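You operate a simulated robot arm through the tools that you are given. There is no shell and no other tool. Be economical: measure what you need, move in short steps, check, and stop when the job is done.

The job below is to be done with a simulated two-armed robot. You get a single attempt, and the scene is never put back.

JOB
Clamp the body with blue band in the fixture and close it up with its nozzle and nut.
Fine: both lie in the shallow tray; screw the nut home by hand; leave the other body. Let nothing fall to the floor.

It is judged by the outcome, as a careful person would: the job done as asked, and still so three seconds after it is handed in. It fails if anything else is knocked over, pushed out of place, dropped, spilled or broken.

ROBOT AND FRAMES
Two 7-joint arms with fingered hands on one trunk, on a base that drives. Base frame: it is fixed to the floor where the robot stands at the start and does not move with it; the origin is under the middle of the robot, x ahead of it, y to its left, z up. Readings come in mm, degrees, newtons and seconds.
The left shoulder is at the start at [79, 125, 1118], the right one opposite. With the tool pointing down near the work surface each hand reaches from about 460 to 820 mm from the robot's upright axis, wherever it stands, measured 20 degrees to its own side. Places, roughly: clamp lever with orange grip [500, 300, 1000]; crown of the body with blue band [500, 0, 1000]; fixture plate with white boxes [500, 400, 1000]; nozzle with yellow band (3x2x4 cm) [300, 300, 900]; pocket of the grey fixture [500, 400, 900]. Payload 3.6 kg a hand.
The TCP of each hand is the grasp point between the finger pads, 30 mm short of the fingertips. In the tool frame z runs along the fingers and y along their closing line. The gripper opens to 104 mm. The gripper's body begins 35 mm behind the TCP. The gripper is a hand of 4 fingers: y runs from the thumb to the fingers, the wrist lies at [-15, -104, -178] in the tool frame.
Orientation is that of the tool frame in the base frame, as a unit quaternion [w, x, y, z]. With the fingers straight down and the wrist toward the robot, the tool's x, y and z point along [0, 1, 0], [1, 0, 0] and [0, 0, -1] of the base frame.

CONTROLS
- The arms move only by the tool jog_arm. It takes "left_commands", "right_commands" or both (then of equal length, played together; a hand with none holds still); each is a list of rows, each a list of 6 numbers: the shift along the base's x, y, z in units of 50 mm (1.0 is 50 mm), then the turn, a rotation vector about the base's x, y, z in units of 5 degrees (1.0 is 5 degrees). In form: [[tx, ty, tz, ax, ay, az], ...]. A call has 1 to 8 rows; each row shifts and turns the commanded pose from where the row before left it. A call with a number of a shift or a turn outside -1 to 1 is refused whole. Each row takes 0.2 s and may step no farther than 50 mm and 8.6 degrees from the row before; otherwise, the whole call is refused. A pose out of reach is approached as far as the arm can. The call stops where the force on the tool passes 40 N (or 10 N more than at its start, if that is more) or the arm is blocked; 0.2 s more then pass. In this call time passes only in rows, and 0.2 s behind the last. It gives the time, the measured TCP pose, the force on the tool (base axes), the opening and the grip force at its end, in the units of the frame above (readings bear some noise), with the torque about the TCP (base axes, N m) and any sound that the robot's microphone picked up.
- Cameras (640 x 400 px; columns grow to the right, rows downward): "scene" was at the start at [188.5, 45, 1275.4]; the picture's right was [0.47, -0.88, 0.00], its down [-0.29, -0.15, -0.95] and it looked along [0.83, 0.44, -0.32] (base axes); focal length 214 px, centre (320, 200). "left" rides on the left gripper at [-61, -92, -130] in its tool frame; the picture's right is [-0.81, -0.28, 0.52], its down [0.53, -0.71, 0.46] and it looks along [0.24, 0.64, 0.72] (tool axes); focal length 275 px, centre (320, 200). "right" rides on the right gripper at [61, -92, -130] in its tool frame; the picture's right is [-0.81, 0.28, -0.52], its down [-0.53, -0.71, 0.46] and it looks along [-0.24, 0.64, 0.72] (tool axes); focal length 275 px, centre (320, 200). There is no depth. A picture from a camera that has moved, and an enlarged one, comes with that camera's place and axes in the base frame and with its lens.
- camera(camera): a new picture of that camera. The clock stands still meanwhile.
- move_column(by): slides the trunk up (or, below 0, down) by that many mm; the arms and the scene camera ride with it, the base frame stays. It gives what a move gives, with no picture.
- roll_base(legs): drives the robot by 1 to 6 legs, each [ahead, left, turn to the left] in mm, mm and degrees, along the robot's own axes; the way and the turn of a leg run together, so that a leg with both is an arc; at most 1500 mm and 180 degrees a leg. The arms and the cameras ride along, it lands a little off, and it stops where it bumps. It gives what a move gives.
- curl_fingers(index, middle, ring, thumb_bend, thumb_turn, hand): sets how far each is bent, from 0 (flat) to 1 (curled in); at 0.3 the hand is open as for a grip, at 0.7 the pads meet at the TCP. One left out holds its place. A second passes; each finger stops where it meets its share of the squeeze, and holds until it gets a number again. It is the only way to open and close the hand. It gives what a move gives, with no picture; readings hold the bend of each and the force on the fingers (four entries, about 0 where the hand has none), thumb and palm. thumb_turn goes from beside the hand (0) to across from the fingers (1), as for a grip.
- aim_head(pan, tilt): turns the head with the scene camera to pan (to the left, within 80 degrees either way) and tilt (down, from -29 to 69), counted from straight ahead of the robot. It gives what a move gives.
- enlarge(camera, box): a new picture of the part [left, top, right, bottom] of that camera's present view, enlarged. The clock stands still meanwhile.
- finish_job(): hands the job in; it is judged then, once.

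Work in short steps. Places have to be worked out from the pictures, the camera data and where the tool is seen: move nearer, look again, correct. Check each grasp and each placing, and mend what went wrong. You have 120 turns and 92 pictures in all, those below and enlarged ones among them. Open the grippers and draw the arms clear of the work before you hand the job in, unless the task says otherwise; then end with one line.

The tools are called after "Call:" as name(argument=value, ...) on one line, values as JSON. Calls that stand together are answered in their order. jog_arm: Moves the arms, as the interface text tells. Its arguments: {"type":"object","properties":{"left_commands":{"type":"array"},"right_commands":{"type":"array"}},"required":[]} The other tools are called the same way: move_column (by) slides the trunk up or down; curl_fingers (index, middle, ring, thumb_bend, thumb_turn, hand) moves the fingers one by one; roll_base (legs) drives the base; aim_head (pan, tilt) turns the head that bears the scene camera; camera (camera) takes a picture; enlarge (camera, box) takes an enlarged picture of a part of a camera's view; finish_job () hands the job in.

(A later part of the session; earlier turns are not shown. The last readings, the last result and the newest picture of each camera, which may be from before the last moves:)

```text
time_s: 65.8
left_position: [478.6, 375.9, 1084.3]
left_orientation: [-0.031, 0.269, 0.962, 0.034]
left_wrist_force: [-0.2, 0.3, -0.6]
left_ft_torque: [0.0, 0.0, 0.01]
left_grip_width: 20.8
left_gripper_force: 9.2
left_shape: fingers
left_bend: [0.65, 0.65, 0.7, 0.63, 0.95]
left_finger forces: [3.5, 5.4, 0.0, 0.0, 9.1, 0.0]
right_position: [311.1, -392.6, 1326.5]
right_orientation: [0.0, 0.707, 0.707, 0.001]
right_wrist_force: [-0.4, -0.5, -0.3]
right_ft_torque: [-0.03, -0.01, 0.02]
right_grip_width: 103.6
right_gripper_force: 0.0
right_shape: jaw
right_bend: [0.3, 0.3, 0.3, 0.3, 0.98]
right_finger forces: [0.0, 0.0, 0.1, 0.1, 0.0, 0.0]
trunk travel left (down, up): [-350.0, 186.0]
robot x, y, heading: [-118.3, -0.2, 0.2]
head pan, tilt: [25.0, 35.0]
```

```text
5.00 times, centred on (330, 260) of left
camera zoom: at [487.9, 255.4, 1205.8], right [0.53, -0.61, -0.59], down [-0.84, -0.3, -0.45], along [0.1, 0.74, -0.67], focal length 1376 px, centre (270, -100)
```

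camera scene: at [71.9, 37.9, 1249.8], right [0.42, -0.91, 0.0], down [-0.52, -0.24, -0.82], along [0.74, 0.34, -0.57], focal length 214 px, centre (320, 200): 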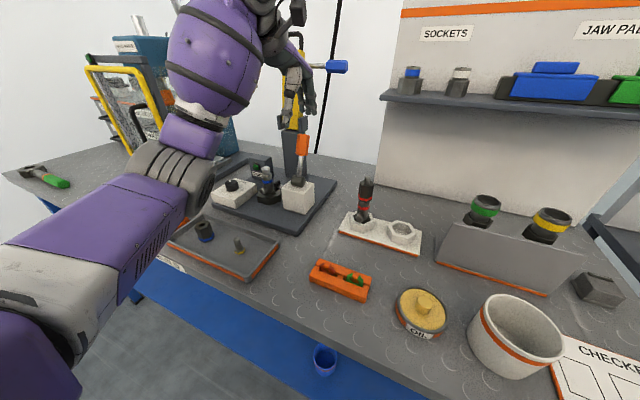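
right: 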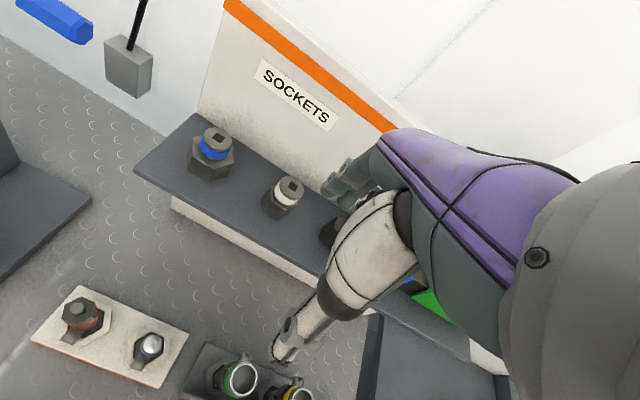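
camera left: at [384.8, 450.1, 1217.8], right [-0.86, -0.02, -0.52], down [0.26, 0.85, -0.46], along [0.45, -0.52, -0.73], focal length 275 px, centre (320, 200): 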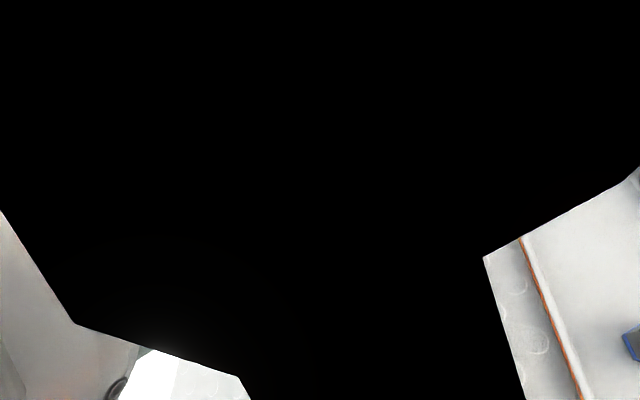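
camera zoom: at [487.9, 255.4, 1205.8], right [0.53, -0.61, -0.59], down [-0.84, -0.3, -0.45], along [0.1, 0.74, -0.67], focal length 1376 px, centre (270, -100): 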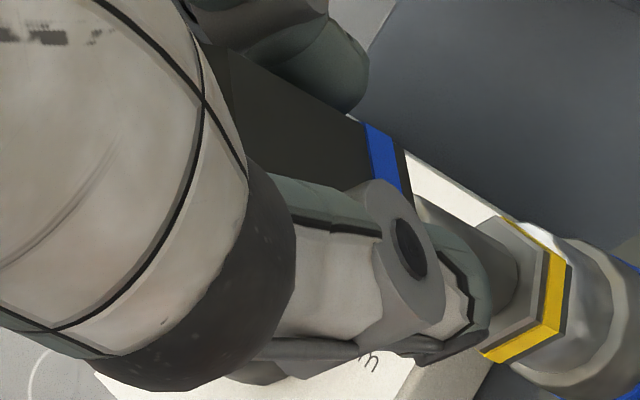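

Tilt is now fine. Nut needs ≈+1.5 mm in x. Its bore is wide, so I lower 28 mm over the nozzle shaft, watching force.

Call:
jog_arm(left_commands=[[0.03, 0, -0.1, 0, 0, 0], [0, 0, -0.15, 0, 0, 0], [0, 0, -0.15, 0, 0, 0], [0, 0, -0.16, 0, 0, 0]])

Call:
enlarge(camera="scene", box=[252, 138, 288, 172])

```text
time_s: 66.8
left_position: [480.3, 376.6, 1058.1]
left_orientation: [-0.032, 0.269, 0.962, 0.034]
left_wrist_force: [0.6, -0.2, -1.5]
left_ft_torque: [0.01, -0.02, 0.04]
left_grip_width: 20.5
left_gripper_force: 8.8
left_shape: fingers
left_bend: [0.65, 0.65, 0.7, 0.63, 0.95]
left_finger forces: [3.4, 5.5, 0.0, 0.0, 8.9, 0.0]
right_position: [311.3, -392.7, 1326.0]
right_orientation: [0.0, 0.708, 0.706, 0.001]
right_wrist_force: [-0.3, 0.9, 0.8]
right_ft_torque: [-0.01, 0.01, 0.03]
right_grip_width: 103.5
right_gripper_force: 0.0
right_shape: jaw
right_bend: [0.3, 0.3, 0.3, 0.3, 0.98]
right_finger forces: [0.0, 0.0, 0.1, 0.1, 0.0, 0.1]
trunk travel left (down, up): [-350.0, 186.0]
robot x, y, heading: [-115.4, 0.6, 0.1]
head pan, tilt: [25.0, 35.0]
```

```text
11.76 times, centred on (270, 155) of scene
camera zoom: at [72.1, 38.2, 1249.8], right [0.42, -0.91, 0.0], down [-0.52, -0.24, -0.82], along [0.74, 0.34, -0.57], focal length 2523 px, centre (908, 729)
```

zoom: 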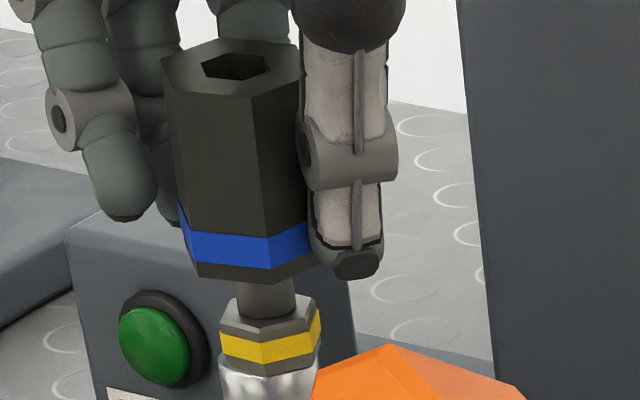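

The shaft is inside the bore. Shift (+0.8,−1.6) and lower in small steps, watching for contact.

Call:
jog_arm(left_commands=[[0.016, -0.032, 0, 0, 0, 0], [0, 0, -0.1, 0, 0, 0], [0, 0, -0.1, 0, 0, 0], [0, 0, -0.06, 0, 0, 0]])

```text
time_s: 67.8
left_position: [480.7, 372.8, 1044.0]
left_orientation: [-0.032, 0.27, 0.962, 0.035]
left_wrist_force: [0.2, -0.8, -1.0]
left_ft_torque: [-0.03, 0.0, 0.0]
left_grip_width: 20.7
left_gripper_force: 8.8
left_shape: fingers
left_bend: [0.65, 0.65, 0.7, 0.63, 0.95]
left_finger forces: [3.5, 5.4, 0.0, 0.0, 9.1, 0.0]
right_position: [310.4, -391.1, 1326.0]
right_orientation: [0.001, 0.708, 0.706, 0.001]
right_wrist_force: [0.0, 0.0, 0.6]
right_ft_torque: [-0.01, 0.02, 0.04]
right_grip_width: 103.8
right_gripper_force: 0.0
right_shape: jaw
right_bend: [0.3, 0.3, 0.3, 0.3, 0.98]
right_finger forces: [0.0, 0.0, 0.1, 0.1, 0.0, 0.0]
trunk travel left (down, up): [-350.0, 186.0]
robot x, y, heading: [-114.9, 1.8, -0.2]
head pan, tilt: [25.0, 35.0]
```

No contact yet. Lower in 2 mm steps.

Call:
jog_arm(left_commands=[[0, 0, -0.04, 0, 0, 0], [0, 0, -0.04, 0, 0, 0]])

Call:
enlarge(camera="scene", box=[254, 144, 288, 174])

```text
time_s: 68.4
left_position: [481.6, 373.0, 1040.8]
left_orientation: [-0.031, 0.27, 0.962, 0.034]
left_wrist_force: [-0.5, 0.5, -0.8]
left_ft_torque: [-0.02, -0.01, -0.03]
left_grip_width: 20.5
left_gripper_force: 8.6
left_shape: fingers
left_bend: [0.65, 0.65, 0.7, 0.63, 0.95]
left_finger forces: [3.5, 5.4, 0.1, 0.0, 9.1, 0.1]
right_position: [310.8, -392.6, 1326.7]
right_orientation: [0.0, 0.707, 0.707, 0.0]
right_wrist_force: [-0.8, -0.5, 0.1]
right_ft_torque: [0.01, 0.0, -0.01]
right_grip_width: 103.6
right_gripper_force: 0.1
right_shape: jaw
right_bend: [0.3, 0.3, 0.3, 0.3, 0.98]
right_finger forces: [0.1, 0.0, 0.0, 0.0, 0.0, 0.1]
trunk travel left (down, up): [-350.0, 186.0]
robot x, y, heading: [-115.7, -1.4, -0.1]
head pan, tilt: [25.0, 35.0]
```

```text
13.33 times, centred on (271, 159) of scene
camera zoom: at [72.0, 38.1, 1249.8], right [0.42, -0.91, 0.0], down [-0.52, -0.24, -0.82], along [0.74, 0.34, -0.57], focal length 2860 px, centre (973, 747)
```

zoom: 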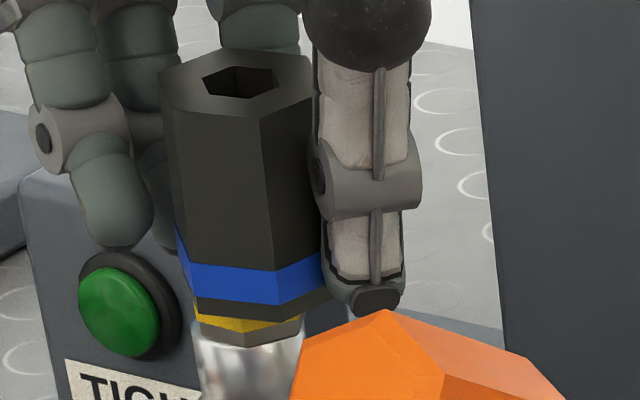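

The nut has drifted ~3 mm right in view and leans ~4°. Raise 6 mm, correct tilt by −4° and shift (−2.3,+5) as one move, then recheck.

Call:
jog_arm(left_commands=[[0, 0, 0.12, 0, 0, 0], [-0.03, 0.1, 0, -0.7, -0.33, 0], [0, 0, -0.06, 0, 0, 0]])

Call:
enlarge(camera="scene", box=[254, 144, 288, 174])

```text
time_s: 69.2
left_position: [478.9, 377.6, 1041.8]
left_orientation: [-0.008, 0.27, 0.963, 0.008]
left_wrist_force: [-0.2, 0.3, -0.1]
left_ft_torque: [0.04, 0.0, -0.01]
left_grip_width: 20.5
left_gripper_force: 9.2
left_shape: fingers
left_bend: [0.65, 0.65, 0.7, 0.63, 0.95]
left_finger forces: [3.6, 5.4, 0.0, 0.1, 9.0, 0.0]
right_position: [311.0, -394.3, 1325.3]
right_orientation: [0.0, 0.708, 0.707, 0.001]
right_wrist_force: [0.9, 0.3, 0.4]
right_ft_torque: [-0.03, 0.0, 0.01]
right_grip_width: 103.8
right_gripper_force: 0.1
right_shape: jaw
right_bend: [0.3, 0.3, 0.3, 0.3, 0.98]
right_finger forces: [0.0, 0.0, 0.0, 0.0, 0.1, 0.0]
trunk travel left (down, up): [-350.0, 186.0]
robot x, y, heading: [-113.2, 3.3, 0.1]
head pan, tilt: [25.0, 35.0]
```

```text
13.33 times, centred on (271, 159) of scene
camera zoom: at [72.2, 37.8, 1249.8], right [0.42, -0.91, 0.0], down [-0.52, -0.24, -0.82], along [0.74, 0.34, -0.57], focal length 2860 px, centre (973, 747)
```

zoom: 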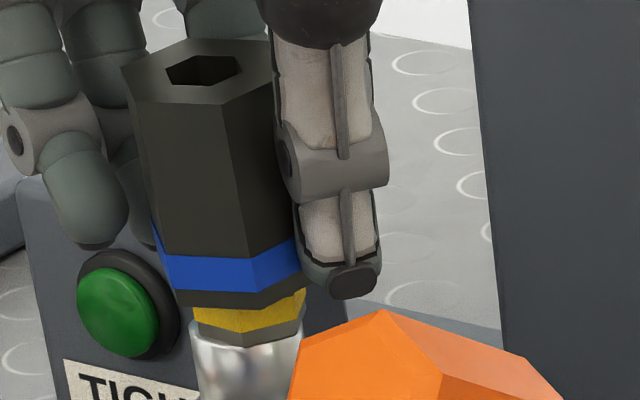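

Now upright and aligned within ~1 mm. Lower in 2 mm steps toward the thread.

Call:
jog_arm(left_commands=[[0.006, -0.014, -0.04, 0, 0, 0], [0, 0, -0.04, 0, 0, 0], [0, 0, -0.04, 0, 0, 0]])

```text
time_s: 70.0
left_position: [478.7, 377.8, 1036.2]
left_orientation: [-0.01, 0.27, 0.963, 0.008]
left_wrist_force: [-0.3, 0.8, -0.9]
left_ft_torque: [0.0, 0.0, 0.02]
left_grip_width: 20.6
left_gripper_force: 9.0
left_shape: fingers
left_bend: [0.65, 0.65, 0.7, 0.63, 0.95]
left_finger forces: [3.5, 5.3, 0.1, 0.0, 9.0, 0.0]
right_position: [311.7, -391.7, 1326.3]
right_orientation: [0.001, 0.708, 0.706, 0.001]
right_wrist_force: [0.3, 0.5, -0.3]
right_ft_torque: [-0.01, 0.0, 0.03]
right_grip_width: 103.7
right_gripper_force: 0.1
right_shape: jaw
right_bend: [0.3, 0.3, 0.3, 0.3, 0.98]
right_finger forces: [0.0, 0.1, 0.1, 0.1, 0.0, 0.1]
trunk travel left (down, up): [-350.0, 186.0]
robot x, y, heading: [-113.0, 5.2, -0.3]
head pan, tilt: [25.0, 35.0]
```

No contact yet; continue down.

Call:
jog_arm(left_commands=[[0, 0, -0.04, 0, 0, 0], [0, 0, -0.04, 0, 0, 0], [0, 0, -0.04, 0, 0, 0]])

```text
time_s: 70.8
left_position: [480.4, 377.8, 1029.9]
left_orientation: [-0.008, 0.27, 0.963, 0.009]
left_wrist_force: [0.1, -0.2, 0.3]
left_ft_torque: [-0.03, -0.02, -0.01]
left_grip_width: 20.6
left_gripper_force: 9.0
left_shape: fingers
left_bend: [0.65, 0.65, 0.7, 0.63, 0.95]
left_finger forces: [3.5, 5.4, 0.0, 0.1, 9.0, 0.0]
right_position: [309.7, -392.3, 1326.8]
right_orientation: [0.0, 0.708, 0.707, 0.001]
right_wrist_force: [0.4, -0.8, 0.4]
right_ft_torque: [0.0, -0.01, -0.01]
right_grip_width: 103.4
right_gripper_force: 0.2
right_shape: jaw
right_bend: [0.3, 0.3, 0.3, 0.3, 0.98]
right_finger forces: [0.0, 0.0, 0.0, 0.0, 0.1, 0.0]
trunk travel left (down, up): [-350.0, 186.0]
robot x, y, heading: [-109.7, -0.9, -0.1]
head pan, tilt: [25.0, 35.0]
```

Call:
jog_arm(left_commands=[[0, 0, -0.04, 0, 0, 0], [0, 0, -0.04, 0, 0, 0]])

Call:
enlarge(camera="scene", box=[254, 144, 288, 174])

```text
time_s: 71.4
left_position: [478.6, 377.6, 1027.3]
left_orientation: [-0.008, 0.27, 0.963, 0.009]
left_wrist_force: [2.5, 1.6, 8.1]
left_ft_torque: [0.15, -0.02, -0.03]
left_grip_width: 20.3
left_gripper_force: 11.2
left_shape: fingers
left_bend: [0.65, 0.65, 0.7, 0.63, 0.95]
left_finger forces: [4.6, 7.7, 0.0, 0.0, 9.5, 0.0]
right_position: [310.2, -393.0, 1325.7]
right_orientation: [0.0, 0.708, 0.706, 0.0]
right_wrist_force: [0.5, 0.2, 0.3]
right_ft_torque: [-0.01, -0.01, -0.01]
right_grip_width: 103.6
right_gripper_force: 0.0
right_shape: jaw
right_bend: [0.3, 0.3, 0.3, 0.3, 0.98]
right_finger forces: [0.0, 0.0, 0.0, 0.0, 0.0, 0.0]
trunk travel left (down, up): [-350.0, 186.0]
robot x, y, heading: [-114.9, 2.5, 0.1]
head pan, tilt: [25.0, 35.0]
```

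```text
13.33 times, centred on (271, 159) of scene
camera zoom: at [71.6, 37.9, 1250.0], right [0.42, -0.91, 0.0], down [-0.52, -0.24, -0.82], along [0.74, 0.34, -0.57], focal length 2860 px, centre (973, 747)
```

zoom: 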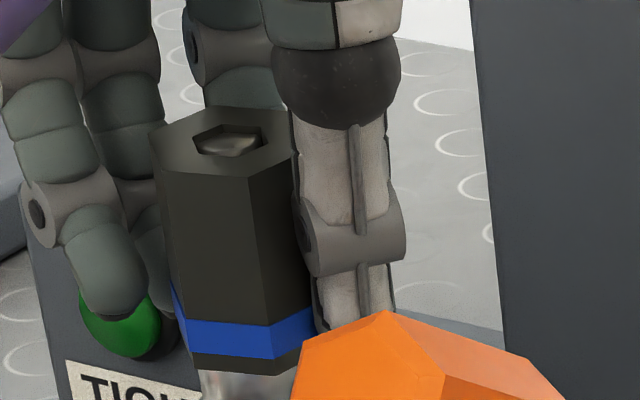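

The shaft tip shows through the nut's top hole and the nut rests on the crown thread (8 N). I start turning clockwise 20°, orbiting the TCP around the estimated nut axis.

Call:
jog_arm(left_commands=[[-0.0095, -0.005, -0.002, 0, 0, -1], [-0.0098, -0.004, -0.002, 0, 0, -1], [-0.0102, -0.003, -0.002, 0, 0, -1], [-0.0104, -0.002, -0.002, 0, 0, -1]])

```text
time_s: 72.4
left_position: [478.0, 377.1, 1027.8]
left_orientation: [-0.006, 0.433, 0.901, 0.011]
left_wrist_force: [-1.5, 3.5, 9.2]
left_ft_torque: [0.2, -0.02, 0.09]
left_grip_width: 20.0
left_gripper_force: 11.6
left_shape: fingers
left_bend: [0.65, 0.65, 0.7, 0.63, 0.95]
left_finger forces: [3.9, 8.9, 0.0, 0.0, 9.5, 0.0]
right_position: [309.2, -393.1, 1326.7]
right_orientation: [0.0, 0.708, 0.706, 0.001]
right_wrist_force: [-0.3, 0.7, -0.4]
right_ft_torque: [-0.01, -0.03, 0.0]
right_grip_width: 103.4
right_gripper_force: 0.1
right_shape: jaw
right_bend: [0.3, 0.3, 0.3, 0.3, 0.98]
right_finger forces: [0.0, 0.0, 0.1, 0.0, 0.0, 0.1]
trunk travel left (down, up): [-350.0, 186.0]
robot x, y, heading: [-113.7, 2.4, 0.1]
head pan, tilt: [25.0, 35.0]
```

Forces are small; turning goes freely. Continue 40° with slight downward press.

Call:
jog_arm(left_commands=[[-0.005, 0.002, -0.002, 0, 0, -1], [-0.005, 0.002, -0.002, 0, 0, -1], [-0.005, 0.002, -0.002, 0, 0, -1], [-0.005, 0.003, -0.002, 0, 0, -1], [-0.005, 0.003, -0.002, 0, 0, -1], [-0.005, 0.003, -0.002, 0, 0, -1], [-0.005, 0.004, -0.002, 0, 0, -1], [-0.005, 0.004, -0.002, 0, 0, -1]])

```text
time_s: 74.2
left_position: [476.2, 377.0, 1026.2]
left_orientation: [-0.003, 0.716, 0.698, 0.013]
left_wrist_force: [-0.2, 0.4, 9.3]
left_ft_torque: [0.08, -0.04, 0.06]
left_grip_width: 19.2
left_gripper_force: 11.2
left_shape: fingers
left_bend: [0.65, 0.65, 0.7, 0.63, 0.94]
left_finger forces: [3.9, 8.0, 0.0, 0.0, 10.7, 0.0]
right_position: [309.4, -393.1, 1326.2]
right_orientation: [0.0, 0.708, 0.706, 0.001]
right_wrist_force: [0.2, -0.4, 0.1]
right_ft_torque: [-0.02, 0.0, 0.01]
right_grip_width: 103.9
right_gripper_force: 0.1
right_shape: jaw
right_bend: [0.3, 0.3, 0.3, 0.3, 0.98]
right_finger forces: [0.0, 0.0, 0.0, 0.0, 0.0, 0.1]
trunk travel left (down, up): [-350.0, 186.0]
robot x, y, heading: [-118.0, 0.9, 0.1]
head pan, tilt: [25.0, 35.0]
```

Lateral force nearly zero, z is dropping. Continue another 40°.

Call:
jog_arm(left_commands=[[-0.003, 0.005, -0.002, 0, 0, -1], [-0.003, 0.005, -0.002, 0, 0, -1], [-0.003, 0.005, -0.002, 0, 0, -1], [-0.002, 0.005, -0.002, 0, 0, -1], [-0.002, 0.005, -0.002, 0, 0, -1], [-0.001, 0.005, -0.002, 0, 0, -1], [0, 0.005, -0.002, 0, 0, -1], [0, 0.005, -0.002, 0, 0, -1]])

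Call:
jog_arm(left_commands=[[0, 0.004, -0.002, 0, 0, -1], [0, 0.004, -0.002, 0, 0, -1], [0, 0.004, -0.002, 0, 0, -1], [0, 0.004, -0.002, 0, 0, -1], [0, 0.003, -0.002, 0, 0, -1], [0, 0.003, -0.002, 0, 0, -1]])

```text
time_s: 76.0
left_position: [474.4, 379.0, 1025.7]
left_orientation: [0.0, 0.911, 0.411, 0.013]
left_wrist_force: [-1.2, 1.3, 9.1]
left_ft_torque: [0.06, -0.08, 0.06]
left_grip_width: 18.9
left_gripper_force: 11.2
left_shape: fingers
left_bend: [0.66, 0.65, 0.7, 0.63, 0.94]
left_finger forces: [3.8, 8.4, 0.0, 0.0, 11.1, 0.0]
right_position: [309.8, -393.5, 1326.0]
right_orientation: [0.0, 0.708, 0.706, 0.001]
right_wrist_force: [-1.1, -0.6, -0.8]
right_ft_torque: [-0.01, 0.01, 0.01]
right_grip_width: 103.9
right_gripper_force: 0.2
right_shape: jaw
right_bend: [0.3, 0.3, 0.3, 0.3, 0.98]
right_finger forces: [0.0, 0.0, 0.1, 0.0, 0.1, 0.0]
trunk travel left (down, up): [-350.0, 186.0]
robot x, y, heading: [-113.8, 0.4, -0.1]
head pan, tilt: [25.0, 35.0]
```

```text
time_s: 77.4
left_position: [474.3, 379.6, 1023.7]
left_orientation: [0.004, 0.987, 0.162, 0.012]
left_wrist_force: [1.3, -0.2, 7.8]
left_ft_torque: [-0.07, -0.08, 0.05]
left_grip_width: 18.7
left_gripper_force: 11.5
left_shape: fingers
left_bend: [0.66, 0.65, 0.7, 0.63, 0.94]
left_finger forces: [4.4, 8.2, 0.0, 0.0, 9.9, 0.0]
right_position: [308.3, -392.9, 1326.0]
right_orientation: [0.0, 0.708, 0.707, 0.001]
right_wrist_force: [-0.6, 0.3, 0.0]
right_ft_torque: [-0.02, -0.02, 0.01]
right_grip_width: 103.6
right_gripper_force: 0.2
right_shape: jaw
right_bend: [0.3, 0.3, 0.3, 0.3, 0.98]
right_finger forces: [0.0, 0.0, 0.1, 0.0, 0.1, 0.0]
trunk travel left (down, up): [-350.0, 186.0]
robot x, y, heading: [-116.7, 1.2, -0.1]
head pan, tilt: [25.0, 35.0]
```

Advance of about 3 mm over 130° at constant force: it is threading. Try a further 30° before regrasping.

Call:
jog_arm(left_commands=[[0.001, 0.003, -0.002, 0, 0, -1], [0.001, 0.003, -0.002, 0, 0, -1], [0.002, 0.003, -0.002, 0, 0, -1], [0.002, 0.002, -0.002, 0, 0, -1], [0.002, 0.002, -0.002, 0, 0, -1], [0.002, 0.002, -0.002, 0, 0, -1]])

```text
time_s: 78.8
left_position: [465.5, 376.0, 1031.8]
left_orientation: [-0.001, 0.997, -0.074, 0.026]
left_wrist_force: [-0.1, 0.1, -0.4]
left_ft_torque: [0.04, -0.03, 0.0]
left_grip_width: 18.3
left_gripper_force: 9.0
left_shape: fingers
left_bend: [0.65, 0.65, 0.7, 0.64, 0.95]
left_finger forces: [3.1, 5.9, 0.2, 0.0, 8.3, 0.0]
left hand out of reach, approached as far as the arm can: row 4, 5, 6
right_position: [310.2, -391.9, 1326.3]
right_orientation: [0.0, 0.708, 0.706, 0.001]
right_wrist_force: [-0.7, -0.2, -0.3]
right_ft_torque: [-0.02, 0.02, -0.06]
right_grip_width: 103.7
right_gripper_force: 0.0
right_shape: jaw
right_bend: [0.3, 0.3, 0.3, 0.3, 0.98]
right_finger forces: [0.1, 0.1, 0.1, 0.0, 0.0, 0.0]
trunk travel left (down, up): [-350.0, 186.0]
robot x, y, heading: [-117.7, -3.5, 0.1]
head pan, tilt: [25.0, 35.0]
```

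The last rows went out of reach and the hand shifted up/aside. Look at what happened to the nut.

Call:
enlarge(camera="scene", box=[250, 138, 292, 176])

```text
10.53 times, centred on (271, 157) of scene
camera zoom: at [72.1, 37.9, 1249.8], right [0.42, -0.91, 0.0], down [-0.52, -0.24, -0.82], along [0.74, 0.34, -0.57], focal length 2258 px, centre (836, 653)
```

zoom: 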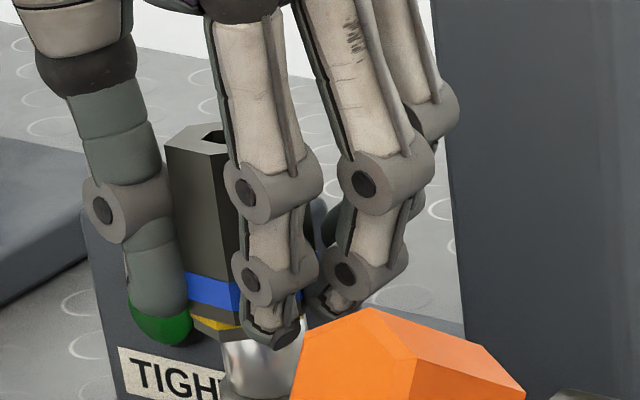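

The nut was pulled up and aside with the nozzle still inside it. I reverse that motion exactly (turn back, slide back) at the same height, watching forces.

Call:
jog_arm(left_commands=[[0.029, 0.012, 0, 0, 0, 0.9], [0.029, 0.012, 0, 0, 0, 0.9], [0.029, 0.012, 0, 0, 0, 0.9], [0.029, 0.012, 0, 0, 0, 0.9], [0.029, 0.012, 0, 0, 0, 0.9], [0.029, 0.012, 0, 0, 0, 0.9]])

Call:
enlarge(camera="scene", box=[250, 138, 292, 176])

```text
time_s: 80.2
left_position: [474.4, 379.7, 1033.7]
left_orientation: [-0.006, 0.987, 0.162, 0.024]
left_wrist_force: [0.8, -0.2, -1.0]
left_ft_torque: [-0.02, 0.0, -0.01]
left_grip_width: 18.0
left_gripper_force: 9.3
left_shape: fingers
left_bend: [0.65, 0.65, 0.7, 0.64, 0.95]
left_finger forces: [3.0, 6.1, 0.2, 0.0, 8.2, 0.1]
right_position: [310.2, -392.3, 1326.9]
right_orientation: [0.001, 0.707, 0.707, 0.001]
right_wrist_force: [1.3, 0.1, -0.6]
right_ft_torque: [-0.04, -0.04, 0.01]
right_grip_width: 103.6
right_gripper_force: 0.0
right_shape: jaw
right_bend: [0.3, 0.3, 0.3, 0.3, 0.98]
right_finger forces: [0.0, 0.1, 0.1, 0.1, 0.1, 0.0]
trunk travel left (down, up): [-350.0, 186.0]
robot x, y, heading: [-114.9, 4.4, 0.1]
head pan, tilt: [25.0, 35.0]
```

```text
10.53 times, centred on (271, 157) of scene
camera zoom: at [71.9, 38.2, 1249.8], right [0.42, -0.91, 0.0], down [-0.52, -0.24, -0.82], along [0.74, 0.34, -0.57], focal length 2258 px, centre (836, 653)
```

zoom: 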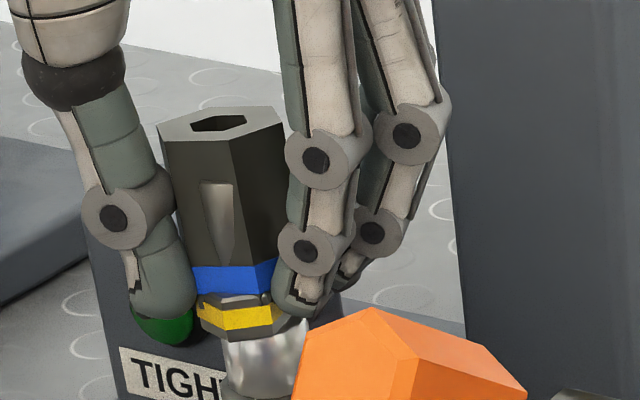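

The nozzle still stands on the crown, but ~9 mm off centre toward −x, and the nut is around it unevenly. I lift the nut straight up slowly to separate them.

Call:
jog_arm(left_commands=[[0, 0, 0.1, 0, 0, 0], [0, 0, 0.2, 0, 0, 0], [0, 0, 0.3, 0, 0, 0], [0, 0, 0.4, 0, 0, 0]])

Call:
enlarge(camera="scene", box=[246, 130, 292, 176])

```text
time_s: 81.2
left_position: [471.3, 379.9, 1084.7]
left_orientation: [-0.007, 0.987, 0.162, 0.024]
left_wrist_force: [-0.1, -0.3, 0.4]
left_ft_torque: [0.02, -0.01, 0.02]
left_grip_width: 18.0
left_gripper_force: 8.4
left_shape: fingers
left_bend: [0.65, 0.65, 0.7, 0.64, 0.95]
left_finger forces: [3.1, 6.0, 0.2, 0.0, 8.4, 0.0]
right_position: [310.4, -392.9, 1326.3]
right_orientation: [0.001, 0.708, 0.707, 0.001]
right_wrist_force: [-0.1, 0.5, -0.3]
right_ft_torque: [-0.04, 0.0, -0.02]
right_grip_width: 103.5
right_gripper_force: 0.0
right_shape: jaw
right_bend: [0.3, 0.3, 0.3, 0.3, 0.98]
right_finger forces: [0.0, 0.1, 0.0, 0.0, 0.0, 0.0]
trunk travel left (down, up): [-350.0, 186.0]
robot x, y, heading: [-112.5, 0.7, 0.0]
head pan, tilt: [25.0, 35.0]
```

```text
8.70 times, centred on (269, 153) of scene
camera zoom: at [71.8, 37.8, 1249.9], right [0.42, -0.91, 0.0], down [-0.52, -0.24, -0.82], along [0.74, 0.34, -0.57], focal length 1865 px, centre (764, 609)
```

zoom: 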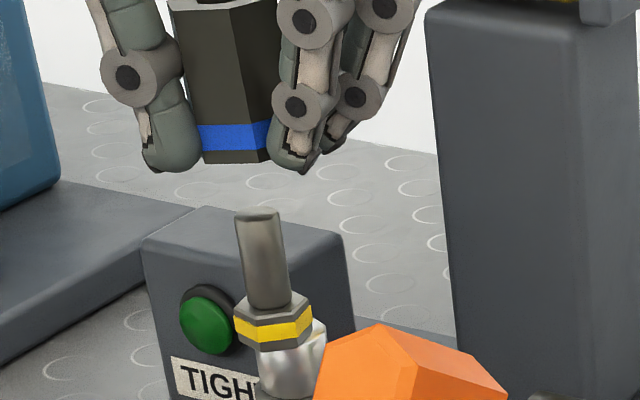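

The nozzle stands ≈[470,388], about (−5,+5) mm off the crown centre; nut axis ≈[476,390.5]. I place the nut over the nozzle's present position and lower to capture its flange, then will drag it back to centre.

Call:
jog_arm(left_commands=[[-0.06, -0.03, 0, 0, 0, 0], [-0.06, -0.025, 0, 0, 0, 0], [0, 0, -0.3, 0, 0, 0], [0, 0, -0.3, 0, 0, 0], [0, 0, -0.3, 0, 0, 0]])

```text
time_s: 82.4
left_position: [466.7, 378.2, 1041.2]
left_orientation: [-0.007, 0.986, 0.162, 0.024]
left_wrist_force: [-0.1, 0.8, -1.0]
left_ft_torque: [-0.03, -0.03, 0.01]
left_grip_width: 17.9
left_gripper_force: 9.0
left_shape: fingers
left_bend: [0.65, 0.65, 0.7, 0.63, 0.95]
left_finger forces: [3.2, 6.0, 0.2, 0.1, 8.3, 0.0]
right_position: [311.0, -392.7, 1325.3]
right_orientation: [0.0, 0.707, 0.707, 0.001]
right_wrist_force: [0.2, 0.1, 0.2]
right_ft_torque: [0.03, 0.01, 0.02]
right_grip_width: 103.5
right_gripper_force: 0.0
right_shape: jaw
right_bend: [0.3, 0.3, 0.3, 0.3, 0.98]
right_finger forces: [0.0, 0.1, 0.1, 0.1, 0.1, 0.0]
trunk travel left (down, up): [-350.0, 186.0]
robot x, y, heading: [-117.5, 0.7, 0.0]
head pan, tilt: [25.0, 35.0]
```

No force: shaft is inside the bore. Lower further toward the flange.

Call:
jog_arm(left_commands=[[0, 0, -0.04, 0, 0, 0], [0, 0, -0.04, 0, 0, 0], [0, 0, -0.04, 0, 0, 0]])

```text
time_s: 83.2
left_position: [467.7, 378.6, 1033.6]
left_orientation: [-0.006, 0.987, 0.161, 0.024]
left_wrist_force: [-0.3, 0.3, -0.6]
left_ft_torque: [0.02, -0.04, 0.02]
left_grip_width: 18.0
left_gripper_force: 8.9
left_shape: fingers
left_bend: [0.65, 0.65, 0.7, 0.63, 0.95]
left_finger forces: [3.1, 5.9, 0.2, 0.0, 8.2, 0.0]
right_position: [310.5, -392.3, 1326.3]
right_orientation: [0.001, 0.708, 0.707, 0.001]
right_wrist_force: [0.8, -0.3, -0.1]
right_ft_torque: [0.01, 0.06, -0.03]
right_grip_width: 103.6
right_gripper_force: 0.0
right_shape: jaw
right_bend: [0.3, 0.3, 0.3, 0.3, 0.98]
right_finger forces: [0.0, 0.0, 0.1, 0.0, 0.0, 0.0]
trunk travel left (down, up): [-350.0, 186.0]
robot x, y, heading: [-112.1, -3.2, -0.2]
head pan, tilt: [25.0, 35.0]
```

No contact, so the flange appears captured. Drag the nut with the nozzle by (+5.2,−4.9) back over the crown.

Call:
jog_arm(left_commands=[[0.026, -0.024, 0, 0, 0, 0], [0.026, -0.024, 0, 0, 0, 0], [0.026, -0.025, 0, 0, 0, 0], [0.026, -0.025, 0, 0, 0, 0]])

Call:
enlarge(camera="scene", box=[248, 134, 292, 176])

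```text
time_s: 84.2
left_position: [473.7, 373.4, 1032.2]
left_orientation: [-0.007, 0.987, 0.162, 0.023]
left_wrist_force: [-0.1, 0.1, -0.7]
left_ft_torque: [-0.02, 0.02, 0.0]
left_grip_width: 18.0
left_gripper_force: 8.8
left_shape: fingers
left_bend: [0.65, 0.65, 0.7, 0.64, 0.95]
left_finger forces: [3.1, 5.8, 0.2, 0.0, 8.2, 0.0]
right_position: [310.5, -392.9, 1326.6]
right_orientation: [0.001, 0.708, 0.706, 0.002]
right_wrist_force: [0.8, 0.6, 0.6]
right_ft_torque: [0.0, 0.01, 0.04]
right_grip_width: 103.8
right_gripper_force: 0.1
right_shape: jaw
right_bend: [0.3, 0.3, 0.3, 0.3, 0.98]
right_finger forces: [0.0, 0.0, 0.0, 0.0, 0.1, 0.0]
trunk travel left (down, up): [-350.0, 186.0]
robot x, y, heading: [-114.9, 0.9, -0.2]
head pan, tilt: [25.0, 35.0]
```

```text
9.52 times, centred on (270, 155) of scene
camera zoom: at [72.0, 38.1, 1249.8], right [0.42, -0.91, 0.0], down [-0.52, -0.24, -0.82], along [0.74, 0.34, -0.57], focal length 2043 px, centre (796, 629)
```

zoom: 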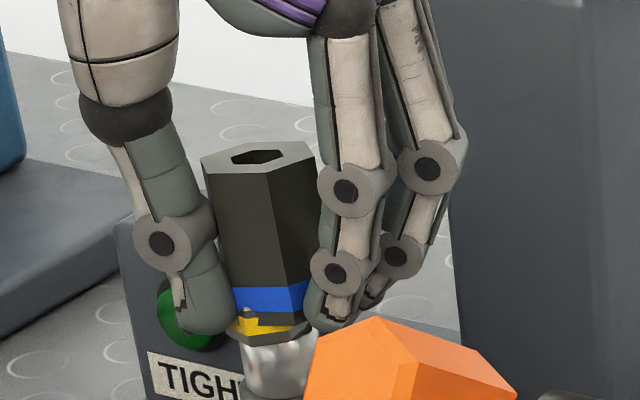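

No forces while dragging; the nozzle is still ~3 mm left (view) and the nut ~1.3 mm right. I push right 3 mm more, then bring the nut back 4.3 mm to centre, and lower to feel contact.

Call:
jog_arm(left_commands=[[0.012, -0.027, 0, 0, 0, 0], [0.013, -0.027, 0, 0, 0, 0], [-0.018, 0.039, 0, 0, 0, 0], [-0.018, 0.039, 0, 0, 0, 0], [0, 0, -0.03, 0, 0, 0], [0, 0, -0.03, 0, 0, 0]])

Call:
camera(camera="scene")

```text
time_s: 85.6
left_position: [473.7, 374.7, 1030.1]
left_orientation: [-0.006, 0.987, 0.161, 0.024]
left_wrist_force: [-0.5, 0.1, -0.7]
left_ft_torque: [0.01, -0.05, -0.01]
left_grip_width: 17.9
left_gripper_force: 8.5
left_shape: fingers
left_bend: [0.65, 0.65, 0.7, 0.64, 0.95]
left_finger forces: [3.2, 5.9, 0.2, 0.0, 8.0, 0.1]
right_position: [310.4, -392.1, 1325.3]
right_orientation: [0.0, 0.707, 0.707, 0.0]
right_wrist_force: [0.7, -0.5, 0.0]
right_ft_torque: [0.02, -0.02, 0.02]
right_grip_width: 103.7
right_gripper_force: 0.0
right_shape: jaw
right_bend: [0.3, 0.3, 0.3, 0.3, 0.98]
right_finger forces: [0.1, 0.1, 0.0, 0.1, 0.0, 0.1]
trunk travel left (down, up): [-350.0, 186.0]
robot x, y, heading: [-113.0, 1.6, -0.0]
head pan, tilt: [25.0, 35.0]
```

```text
refused: no pictures are left
```

No pictures remain; I proceed by force and pose. Lower in 1.5 mm steps to find contact.

Call:
jog_arm(left_commands=[[0, 0, -0.03, 0, 0, 0], [0, 0, -0.03, 0, 0, 0]])

```text
time_s: 86.2
left_position: [473.7, 373.6, 1027.9]
left_orientation: [-0.006, 0.986, 0.162, 0.024]
left_wrist_force: [-0.5, 0.1, 1.2]
left_ft_torque: [0.01, -0.01, 0.03]
left_grip_width: 17.7
left_gripper_force: 9.4
left_shape: fingers
left_bend: [0.65, 0.65, 0.7, 0.64, 0.95]
left_finger forces: [2.8, 6.1, 0.2, 0.1, 8.6, 0.0]
right_position: [310.7, -391.8, 1326.4]
right_orientation: [0.0, 0.707, 0.707, 0.001]
right_wrist_force: [0.0, -0.1, 0.5]
right_ft_torque: [0.01, -0.02, -0.03]
right_grip_width: 103.7
right_gripper_force: 0.0
right_shape: jaw
right_bend: [0.3, 0.3, 0.3, 0.3, 0.98]
right_finger forces: [0.0, 0.1, 0.1, 0.0, 0.0, 0.1]
trunk travel left (down, up): [-350.0, 186.0]
robot x, y, heading: [-114.4, 0.8, 0.1]
head pan, tilt: [25.0, 35.0]
```

Call:
jog_arm(left_commands=[[0, 0, -0.03, 0, 0, 0], [0, 0, -0.02, 0, 0, 0]])

```text
time_s: 86.8
left_position: [472.5, 373.5, 1026.3]
left_orientation: [-0.008, 0.986, 0.162, 0.025]
left_wrist_force: [0.4, 1.0, 5.9]
left_ft_torque: [0.15, 0.01, -0.03]
left_grip_width: 17.8
left_gripper_force: 9.3
left_shape: fingers
left_bend: [0.66, 0.65, 0.7, 0.64, 0.95]
left_finger forces: [2.7, 6.7, 0.1, 0.0, 8.9, 0.0]
right_position: [309.7, -392.4, 1325.6]
right_orientation: [0.001, 0.708, 0.707, 0.0]
right_wrist_force: [0.8, 0.2, 0.0]
right_ft_torque: [0.0, -0.01, 0.01]
right_grip_width: 103.8
right_gripper_force: 0.1
right_shape: jaw
right_bend: [0.3, 0.3, 0.3, 0.3, 0.98]
right_finger forces: [0.0, 0.1, 0.0, 0.1, 0.0, 0.1]
trunk travel left (down, up): [-350.0, 186.0]
robot x, y, heading: [-116.8, 1.4, -0.2]
head pan, tilt: [25.0, 35.0]
```

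Contact at 1026.3 with 6 N, the same height as the first good seating, so the nut sits on the thread start. I release it there and lift the hand clear to regain turning range.

Call:
curl_fingers(hand="left", index=0.42, middle=0.42, ring=0.42, thumb_bend=0.42)

Call:
jog_arm(left_commands=[[0, 0, 0.2, 0, 0, 0], [0, 0, 0.5, 0, 0, 0], [0, 0, 0.6, 0, 0, 0]])

```text
time_s: 87.8
left_position: [472.0, 371.8, 1025.5]
left_orientation: [-0.006, 0.987, 0.161, 0.024]
left_wrist_force: [1.0, -0.8, -0.2]
left_ft_torque: [0.0, -0.02, 0.0]
left_grip_width: 72.0
left_gripper_force: 0.0
left_shape: fingers
left_bend: [0.42, 0.42, 0.42, 0.42, 0.97]
left_finger forces: [0.0, 0.0, 0.0, 0.0, 0.0, 0.1]
right_position: [310.7, -392.1, 1325.7]
right_orientation: [0.0, 0.708, 0.707, 0.001]
right_wrist_force: [0.0, -0.3, 0.8]
right_ft_torque: [-0.01, -0.02, 0.0]
right_grip_width: 103.8
right_gripper_force: 0.0
right_shape: jaw
right_bend: [0.3, 0.3, 0.3, 0.3, 0.98]
right_finger forces: [0.0, 0.1, 0.0, 0.0, 0.1, 0.1]
trunk travel left (down, up): [-350.0, 186.0]
robot x, y, heading: [-112.9, -2.8, -0.4]
head pan, tilt: [25.0, 35.0]
```

```text
time_s: 88.6
left_position: [470.5, 374.0, 1089.1]
left_orientation: [-0.006, 0.986, 0.162, 0.024]
left_wrist_force: [0.6, -0.3, 0.8]
left_ft_torque: [0.03, 0.0, 0.03]
left_grip_width: 72.7
left_gripper_force: 0.0
left_shape: fingers
left_bend: [0.42, 0.42, 0.42, 0.42, 0.97]
left_finger forces: [0.0, 0.0, 0.1, 0.0, 0.1, 0.0]
right_position: [310.3, -392.5, 1326.4]
right_orientation: [0.001, 0.707, 0.707, 0.001]
right_wrist_force: [0.0, 0.0, 0.6]
right_ft_torque: [0.03, 0.0, -0.02]
right_grip_width: 103.3
right_gripper_force: 0.0
right_shape: jaw
right_bend: [0.3, 0.3, 0.3, 0.3, 0.98]
right_finger forces: [0.1, 0.0, 0.0, 0.0, 0.0, 0.1]
trunk travel left (down, up): [-350.0, 186.0]
robot x, y, heading: [-117.0, 0.7, -0.3]
head pan, tilt: [25.0, 35.0]
```

Straighten the slight tilt and turn the open hand back to about +59°, at safe height.

Call:
jog_arm(left_commands=[[0, 0, 0, -0.22, 0.52, 1], [0.01, 0, 0, 0, 0, 1], [0.01, 0, 0, 0, 0, 1], [0.01, 0, 0, 0, 0, 1], [0.01, 0, 0, 0, 0, 1], [0.01, 0, 0, 0, 0, 1], [0.01, 0, 0, 0, 0, 1], [0.01, 0, 0, 0, 0, 1]])

Call:
jog_arm(left_commands=[[0.01, 0.01, 0, 0, 0, 1], [0.01, 0.01, 0, 0, 0, 1], [0.01, 0.01, 0, 0, 0, 1], [0.01, 0.01, 0, 0, 0, 1], [0.01, 0.01, 0, 0, 0, 1], [0.01, 0.01, 0, 0, 0, 1], [0.01, 0.01, 0, 0, 0, 1], [0, 0, 0, 0, 0, 1]])

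Call:
jog_arm(left_commands=[[0, 0, 0, 0, 0, 1], [0, 0, 0, 0, 0, 1], [0, 0, 0, 0, 0, 1], [0, 0, 0, 0, 0, 1], [0, 0, 0, 0, 0, 1], [0, 0, 0, 0, 0, 1], [0, 0, 0, 0, 0, 1], [0, 0, 0, 0, 0, 1]])

Call:
jog_arm(left_commands=[[0, 0, 0, 0, 0, 1], [0, 0, 0, 0, 0, 1]])

```text
time_s: 90.4
left_position: [476.7, 373.0, 1089.7]
left_orientation: [-0.002, 0.872, 0.49, 0.0]
left_wrist_force: [0.2, -0.1, 1.3]
left_ft_torque: [-0.02, 0.0, 0.03]
left_grip_width: 72.5
left_gripper_force: 0.1
left_shape: fingers
left_bend: [0.42, 0.42, 0.42, 0.42, 0.97]
left_finger forces: [0.0, 0.0, 0.0, 0.0, 0.0, 0.0]
right_position: [310.8, -391.9, 1325.7]
right_orientation: [0.001, 0.708, 0.707, 0.001]
right_wrist_force: [-0.1, 0.1, 0.3]
right_ft_torque: [-0.03, -0.01, 0.01]
right_grip_width: 104.0
right_gripper_force: 0.1
right_shape: jaw
right_bend: [0.3, 0.3, 0.3, 0.3, 0.98]
right_finger forces: [0.0, 0.1, 0.0, 0.0, 0.1, 0.0]
trunk travel left (down, up): [-350.0, 186.0]
robot x, y, heading: [-113.3, -1.3, 0.1]
head pan, tilt: [25.0, 35.0]
```

```text
time_s: 92.2
left_position: [479.8, 377.4, 1089.5]
left_orientation: [0.0, 0.651, 0.759, -0.001]
left_wrist_force: [0.1, 0.2, 0.2]
left_ft_torque: [0.0, 0.02, -0.01]
left_grip_width: 72.4
left_gripper_force: 0.1
left_shape: fingers
left_bend: [0.42, 0.42, 0.42, 0.42, 0.97]
left_finger forces: [0.1, 0.0, 0.1, 0.0, 0.0, 0.1]
right_position: [310.6, -392.8, 1326.7]
right_orientation: [0.001, 0.708, 0.707, 0.001]
right_wrist_force: [-0.2, 0.7, -0.1]
right_ft_torque: [0.0, 0.02, -0.02]
right_grip_width: 103.8
right_gripper_force: 0.0
right_shape: jaw
right_bend: [0.3, 0.3, 0.3, 0.3, 0.98]
right_finger forces: [0.0, 0.0, 0.1, 0.0, 0.0, 0.0]
trunk travel left (down, up): [-350.0, 186.0]
robot x, y, heading: [-113.5, -0.7, 0.0]
head pan, tilt: [25.0, 35.0]
```

```text
time_s: 94.0
left_position: [479.6, 377.5, 1088.7]
left_orientation: [-0.001, 0.353, 0.936, -0.001]
left_wrist_force: [-0.5, -1.4, -1.2]
left_ft_torque: [0.03, 0.03, -0.01]
left_grip_width: 72.5
left_gripper_force: 0.1
left_shape: fingers
left_bend: [0.42, 0.42, 0.42, 0.42, 0.97]
left_finger forces: [0.0, 0.0, 0.1, 0.0, 0.0, 0.1]
right_position: [309.9, -392.6, 1325.9]
right_orientation: [0.001, 0.708, 0.706, 0.001]
right_wrist_force: [0.2, 1.0, 1.1]
right_ft_torque: [0.01, 0.0, 0.0]
right_grip_width: 104.1
right_gripper_force: 0.0
right_shape: jaw
right_bend: [0.3, 0.3, 0.3, 0.3, 0.98]
right_finger forces: [0.1, 0.0, 0.0, 0.1, 0.1, 0.0]
trunk travel left (down, up): [-350.0, 186.0]
robot x, y, heading: [-112.7, 2.4, -0.0]
head pan, tilt: [25.0, 35.0]
```

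```text
time_s: 94.6
left_position: [479.8, 376.0, 1089.4]
left_orientation: [0.0, 0.27, 0.963, -0.001]
left_wrist_force: [0.9, -0.5, -0.2]
left_ft_torque: [0.02, 0.01, -0.01]
left_grip_width: 72.5
left_gripper_force: 0.1
left_shape: fingers
left_bend: [0.42, 0.42, 0.42, 0.42, 0.97]
left_finger forces: [0.0, 0.0, 0.0, 0.0, 0.1, 0.0]
right_position: [311.2, -393.0, 1326.1]
right_orientation: [0.001, 0.708, 0.707, 0.001]
right_wrist_force: [0.5, -0.9, -0.3]
right_ft_torque: [-0.02, -0.02, -0.02]
right_grip_width: 103.9
right_gripper_force: 0.0
right_shape: jaw
right_bend: [0.3, 0.3, 0.3, 0.3, 0.98]
right_finger forces: [0.0, 0.0, 0.0, 0.0, 0.0, 0.0]
trunk travel left (down, up): [-350.0, 186.0]
robot x, y, heading: [-109.3, -0.3, -0.1]
head pan, tilt: [25.0, 35.0]
```

Nut flats now match yaw ≈49°, so I turn back 10°, set TCP to ≈[477.7,377], descend around the nut.

Call:
jog_arm(left_commands=[[-0.02, 0, 0, 0, 0, -1], [-0.02, 0, 0, 0, 0, -1], [0, 0, -0.4, 0, 0, 0], [0, 0, -0.4, 0, 0, 0], [0, 0, -0.3, 0, 0, 0], [0, 0, -0.14, 0, 0, 0]])

Call:
curl_fingers(hand="left", index=0.6, middle=0.6, ring=0.6, thumb_bend=0.6)

```text
time_s: 96.0
left_position: [478.3, 376.2, 1028.3]
left_orientation: [-0.001, 0.354, 0.935, -0.001]
left_wrist_force: [1.2, 0.1, -1.0]
left_ft_torque: [-0.01, -0.03, -0.01]
left_grip_width: 72.4
left_gripper_force: 0.0
left_shape: fingers
left_bend: [0.42, 0.42, 0.42, 0.42, 0.97]
left_finger forces: [0.0, 0.1, 0.0, 0.0, 0.1, 0.0]
right_position: [310.2, -392.7, 1325.4]
right_orientation: [0.001, 0.708, 0.706, 0.001]
right_wrist_force: [-0.2, -0.6, 0.3]
right_ft_torque: [0.03, -0.03, 0.02]
right_grip_width: 103.7
right_gripper_force: 0.0
right_shape: jaw
right_bend: [0.3, 0.3, 0.3, 0.3, 0.98]
right_finger forces: [0.1, 0.0, 0.1, 0.1, 0.1, 0.0]
trunk travel left (down, up): [-350.0, 186.0]
robot x, y, heading: [-113.2, -2.2, 0.1]
head pan, tilt: [25.0, 35.0]
```

```text
time_s: 97.0
left_position: [479.1, 376.2, 1028.8]
left_orientation: [-0.001, 0.355, 0.935, -0.001]
left_wrist_force: [-0.8, 0.9, 0.6]
left_ft_torque: [0.02, -0.04, -0.03]
left_grip_width: 33.8
left_gripper_force: 2.1
left_shape: fingers
left_bend: [0.58, 0.59, 0.6, 0.57, 0.97]
left_finger forces: [1.4, 1.2, 0.1, 0.0, 2.6, 0.0]
right_position: [311.7, -393.6, 1327.5]
right_orientation: [0.0, 0.708, 0.707, 0.0]
right_wrist_force: [-0.2, -0.1, 0.2]
right_ft_torque: [0.02, -0.01, 0.02]
right_grip_width: 103.7
right_gripper_force: 0.0
right_shape: jaw
right_bend: [0.3, 0.3, 0.3, 0.3, 0.98]
right_finger forces: [0.1, 0.1, 0.1, 0.0, 0.0, 0.0]
trunk travel left (down, up): [-350.0, 186.0]
robot x, y, heading: [-109.0, -2.6, -0.1]
head pan, tilt: [25.0, 35.0]
```

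The nut is where expected (both sides contact). Squeeze fully.

Call:
curl_fingers(hand="left", index=0.7, middle=0.7, ring=0.7, thumb_bend=0.7)

Call:
jog_arm(left_commands=[[0, 0, -0.03, 0, 0, 0], [0, 0, -0.03, 0, 0, 0]])

```text
time_s: 98.0
left_position: [478.9, 377.3, 1028.8]
left_orientation: [0.0, 0.354, 0.935, -0.001]
left_wrist_force: [5.1, 6.1, 3.6]
left_ft_torque: [0.29, -0.15, -0.06]
left_grip_width: 30.3
left_gripper_force: 13.6
left_shape: fingers
left_bend: [0.59, 0.62, 0.7, 0.61, 0.97]
left_finger forces: [8.4, 9.3, 0.0, 0.0, 9.4, 0.1]
right_position: [311.7, -391.3, 1327.4]
right_orientation: [0.0, 0.707, 0.707, 0.001]
right_wrist_force: [-0.4, 0.4, 0.9]
right_ft_torque: [0.0, 0.01, 0.0]
right_grip_width: 103.9
right_gripper_force: 0.1
right_shape: jaw
right_bend: [0.3, 0.3, 0.3, 0.3, 0.98]
right_finger forces: [0.1, 0.0, 0.1, 0.0, 0.0, 0.1]
trunk travel left (down, up): [-350.0, 186.0]
robot x, y, heading: [-114.8, 0.8, -0.2]
head pan, tilt: [25.0, 35.0]
```

```text
time_s: 98.6
left_position: [478.7, 376.4, 1027.7]
left_orientation: [0.002, 0.353, 0.935, 0.0]
left_wrist_force: [7.8, 6.6, 14.0]
left_ft_torque: [0.39, -0.28, -0.11]
left_grip_width: 29.9
left_gripper_force: 15.6
left_shape: fingers
left_bend: [0.59, 0.62, 0.7, 0.62, 0.97]
left_finger forces: [10.3, 12.0, 0.1, 0.1, 9.0, 0.0]
right_position: [309.6, -393.5, 1325.4]
right_orientation: [0.001, 0.708, 0.707, 0.001]
right_wrist_force: [0.2, 0.2, 0.2]
right_ft_torque: [-0.04, -0.04, 0.0]
right_grip_width: 103.4
right_gripper_force: 0.0
right_shape: jaw
right_bend: [0.3, 0.3, 0.3, 0.3, 0.98]
right_finger forces: [0.1, 0.0, 0.1, 0.0, 0.1, 0.0]
trunk travel left (down, up): [-350.0, 186.0]
robot x, y, heading: [-113.1, 1.0, 0.3]
head pan, tilt: [25.0, 35.0]
```

The nut resists sideways (it is held on the crown), with ~10 N of side load along the closing line. Relieve it by shifting (+1.8,+1.6) mm.

Call:
jog_arm(left_commands=[[0.018, 0.016, 0, 0, 0, 0], [0.018, 0.016, 0, 0, 0, 0]])

```text
time_s: 99.2
left_position: [478.8, 378.3, 1025.1]
left_orientation: [0.001, 0.355, 0.935, -0.001]
left_wrist_force: [5.2, 4.6, 17.7]
left_ft_torque: [0.3, -0.28, -0.08]
left_grip_width: 29.3
left_gripper_force: 15.5
left_shape: fingers
left_bend: [0.59, 0.62, 0.7, 0.62, 0.97]
left_finger forces: [10.0, 11.0, 0.1, 0.0, 10.0, 0.1]
right_position: [309.3, -392.8, 1325.7]
right_orientation: [0.001, 0.708, 0.707, 0.001]
right_wrist_force: [0.1, 0.9, 0.9]
right_ft_torque: [-0.01, -0.03, -0.01]
right_grip_width: 103.6
right_gripper_force: 0.1
right_shape: jaw
right_bend: [0.3, 0.3, 0.3, 0.3, 0.98]
right_finger forces: [0.1, 0.1, 0.0, 0.0, 0.1, 0.0]
trunk travel left (down, up): [-350.0, 186.0]
robot x, y, heading: [-111.1, 1.2, -0.3]
head pan, tilt: [25.0, 35.0]
```

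Relieve the rest, then begin turning clockwise 20° with slight press.

Call:
jog_arm(left_commands=[[0.02, 0.018, 0.01, 0, 0, 0], [0.015, 0.012, 0.01, 0, 0, 0], [-0.007, -0.004, -0.002, 0, 0, -1], [-0.007, -0.004, -0.002, 0, 0, -1], [-0.007, -0.003, -0.002, 0, 0, -1], [-0.007, -0.003, -0.002, 0, 0, -1]])

```text
time_s: 100.6
left_position: [480.8, 380.5, 1025.9]
left_orientation: [-0.001, 0.512, 0.859, -0.001]
left_wrist_force: [1.5, 5.0, 8.4]
left_ft_torque: [0.19, -0.08, 0.15]
left_grip_width: 29.3
left_gripper_force: 13.2
left_shape: fingers
left_bend: [0.6, 0.65, 0.7, 0.61, 0.95]
left_finger forces: [10.1, 6.4, 0.0, 0.1, 10.5, 0.0]
right_position: [309.5, -391.6, 1326.2]
right_orientation: [0.0, 0.708, 0.707, 0.0]
right_wrist_force: [-0.2, 0.9, 1.1]
right_ft_torque: [0.04, 0.04, 0.01]
right_grip_width: 103.6
right_gripper_force: 0.0
right_shape: jaw
right_bend: [0.3, 0.3, 0.3, 0.3, 0.98]
right_finger forces: [0.1, 0.1, 0.0, 0.0, 0.0, 0.0]
trunk travel left (down, up): [-350.0, 186.0]
robot x, y, heading: [-112.9, -1.6, -0.1]
head pan, tilt: [25.0, 35.0]
```

Torque about z rises a little (0.15 N m) as expected. Continue 40° shifting slightly +y to relieve.

Call:
jog_arm(left_commands=[[-0.006, 0.006, -0.002, 0, 0, -1], [-0.006, 0.006, -0.002, 0, 0, -1], [-0.006, 0.004, -0.002, 0, 0, -1], [-0.006, 0.002, -0.002, 0, 0, -1], [-0.006, 0.002, -0.002, 0, 0, -1], [-0.006, 0.002, -0.002, 0, 0, -1], [-0.006, 0.002, -0.002, 0, 0, -1], [-0.006, 0.002, -0.002, 0, 0, -1]])

```text
time_s: 102.4
left_position: [477.0, 381.1, 1023.4]
left_orientation: [-0.001, 0.775, 0.632, 0.0]
left_wrist_force: [6.1, 0.7, 10.7]
left_ft_torque: [0.05, -0.28, 0.15]
left_grip_width: 28.6
left_gripper_force: 14.4
left_shape: fingers
left_bend: [0.59, 0.64, 0.7, 0.63, 0.94]
left_finger forces: [10.5, 8.0, 0.0, 0.0, 10.3, 0.0]
right_position: [309.8, -392.8, 1326.4]
right_orientation: [-0.001, 0.707, 0.707, 0.001]
right_wrist_force: [0.4, 0.3, -0.5]
right_ft_torque: [0.01, 0.03, -0.01]
right_grip_width: 103.9
right_gripper_force: 0.1
right_shape: jaw
right_bend: [0.3, 0.3, 0.3, 0.3, 0.98]
right_finger forces: [0.0, 0.1, 0.0, 0.1, 0.0, 0.0]
trunk travel left (down, up): [-350.0, 186.0]
robot x, y, heading: [-117.4, 4.0, -0.1]
head pan, tilt: [25.0, 35.0]
```

z drops further (1023.4). Relieve +x and continue 40°.

Call:
jog_arm(left_commands=[[0.02, 0.002, -0.002, 0, 0, -1], [0.01, 0.002, -0.002, 0, 0, -1], [0, 0.002, -0.002, 0, 0, -1], [0, 0.002, -0.002, 0, 0, -1], [0, 0.002, -0.002, 0, 0, -1], [0, 0.002, -0.002, 0, 0, -1], [0, 0.002, -0.002, 0, 0, -1], [0, 0.002, -0.002, 0, 0, -1]])

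```text
time_s: 104.2
left_position: [478.2, 380.3, 1024.0]
left_orientation: [-0.001, 0.944, 0.329, -0.001]
left_wrist_force: [0.3, -1.7, 8.8]
left_ft_torque: [-0.08, -0.02, 0.14]
left_grip_width: 29.0
left_gripper_force: 12.6
left_shape: fingers
left_bend: [0.59, 0.66, 0.7, 0.63, 0.93]
left_finger forces: [7.7, 5.0, 0.1, 0.0, 11.5, 0.0]
right_position: [309.5, -393.1, 1325.9]
right_orientation: [0.0, 0.708, 0.706, 0.001]
right_wrist_force: [0.2, 0.4, -0.2]
right_ft_torque: [-0.02, -0.01, -0.01]
right_grip_width: 103.5
right_gripper_force: 0.0
right_shape: jaw
right_bend: [0.3, 0.3, 0.3, 0.3, 0.98]
right_finger forces: [0.0, 0.1, 0.1, 0.1, 0.0, 0.0]
trunk travel left (down, up): [-350.0, 186.0]
robot x, y, heading: [-115.3, -1.5, -0.1]
head pan, tilt: [25.0, 35.0]
```

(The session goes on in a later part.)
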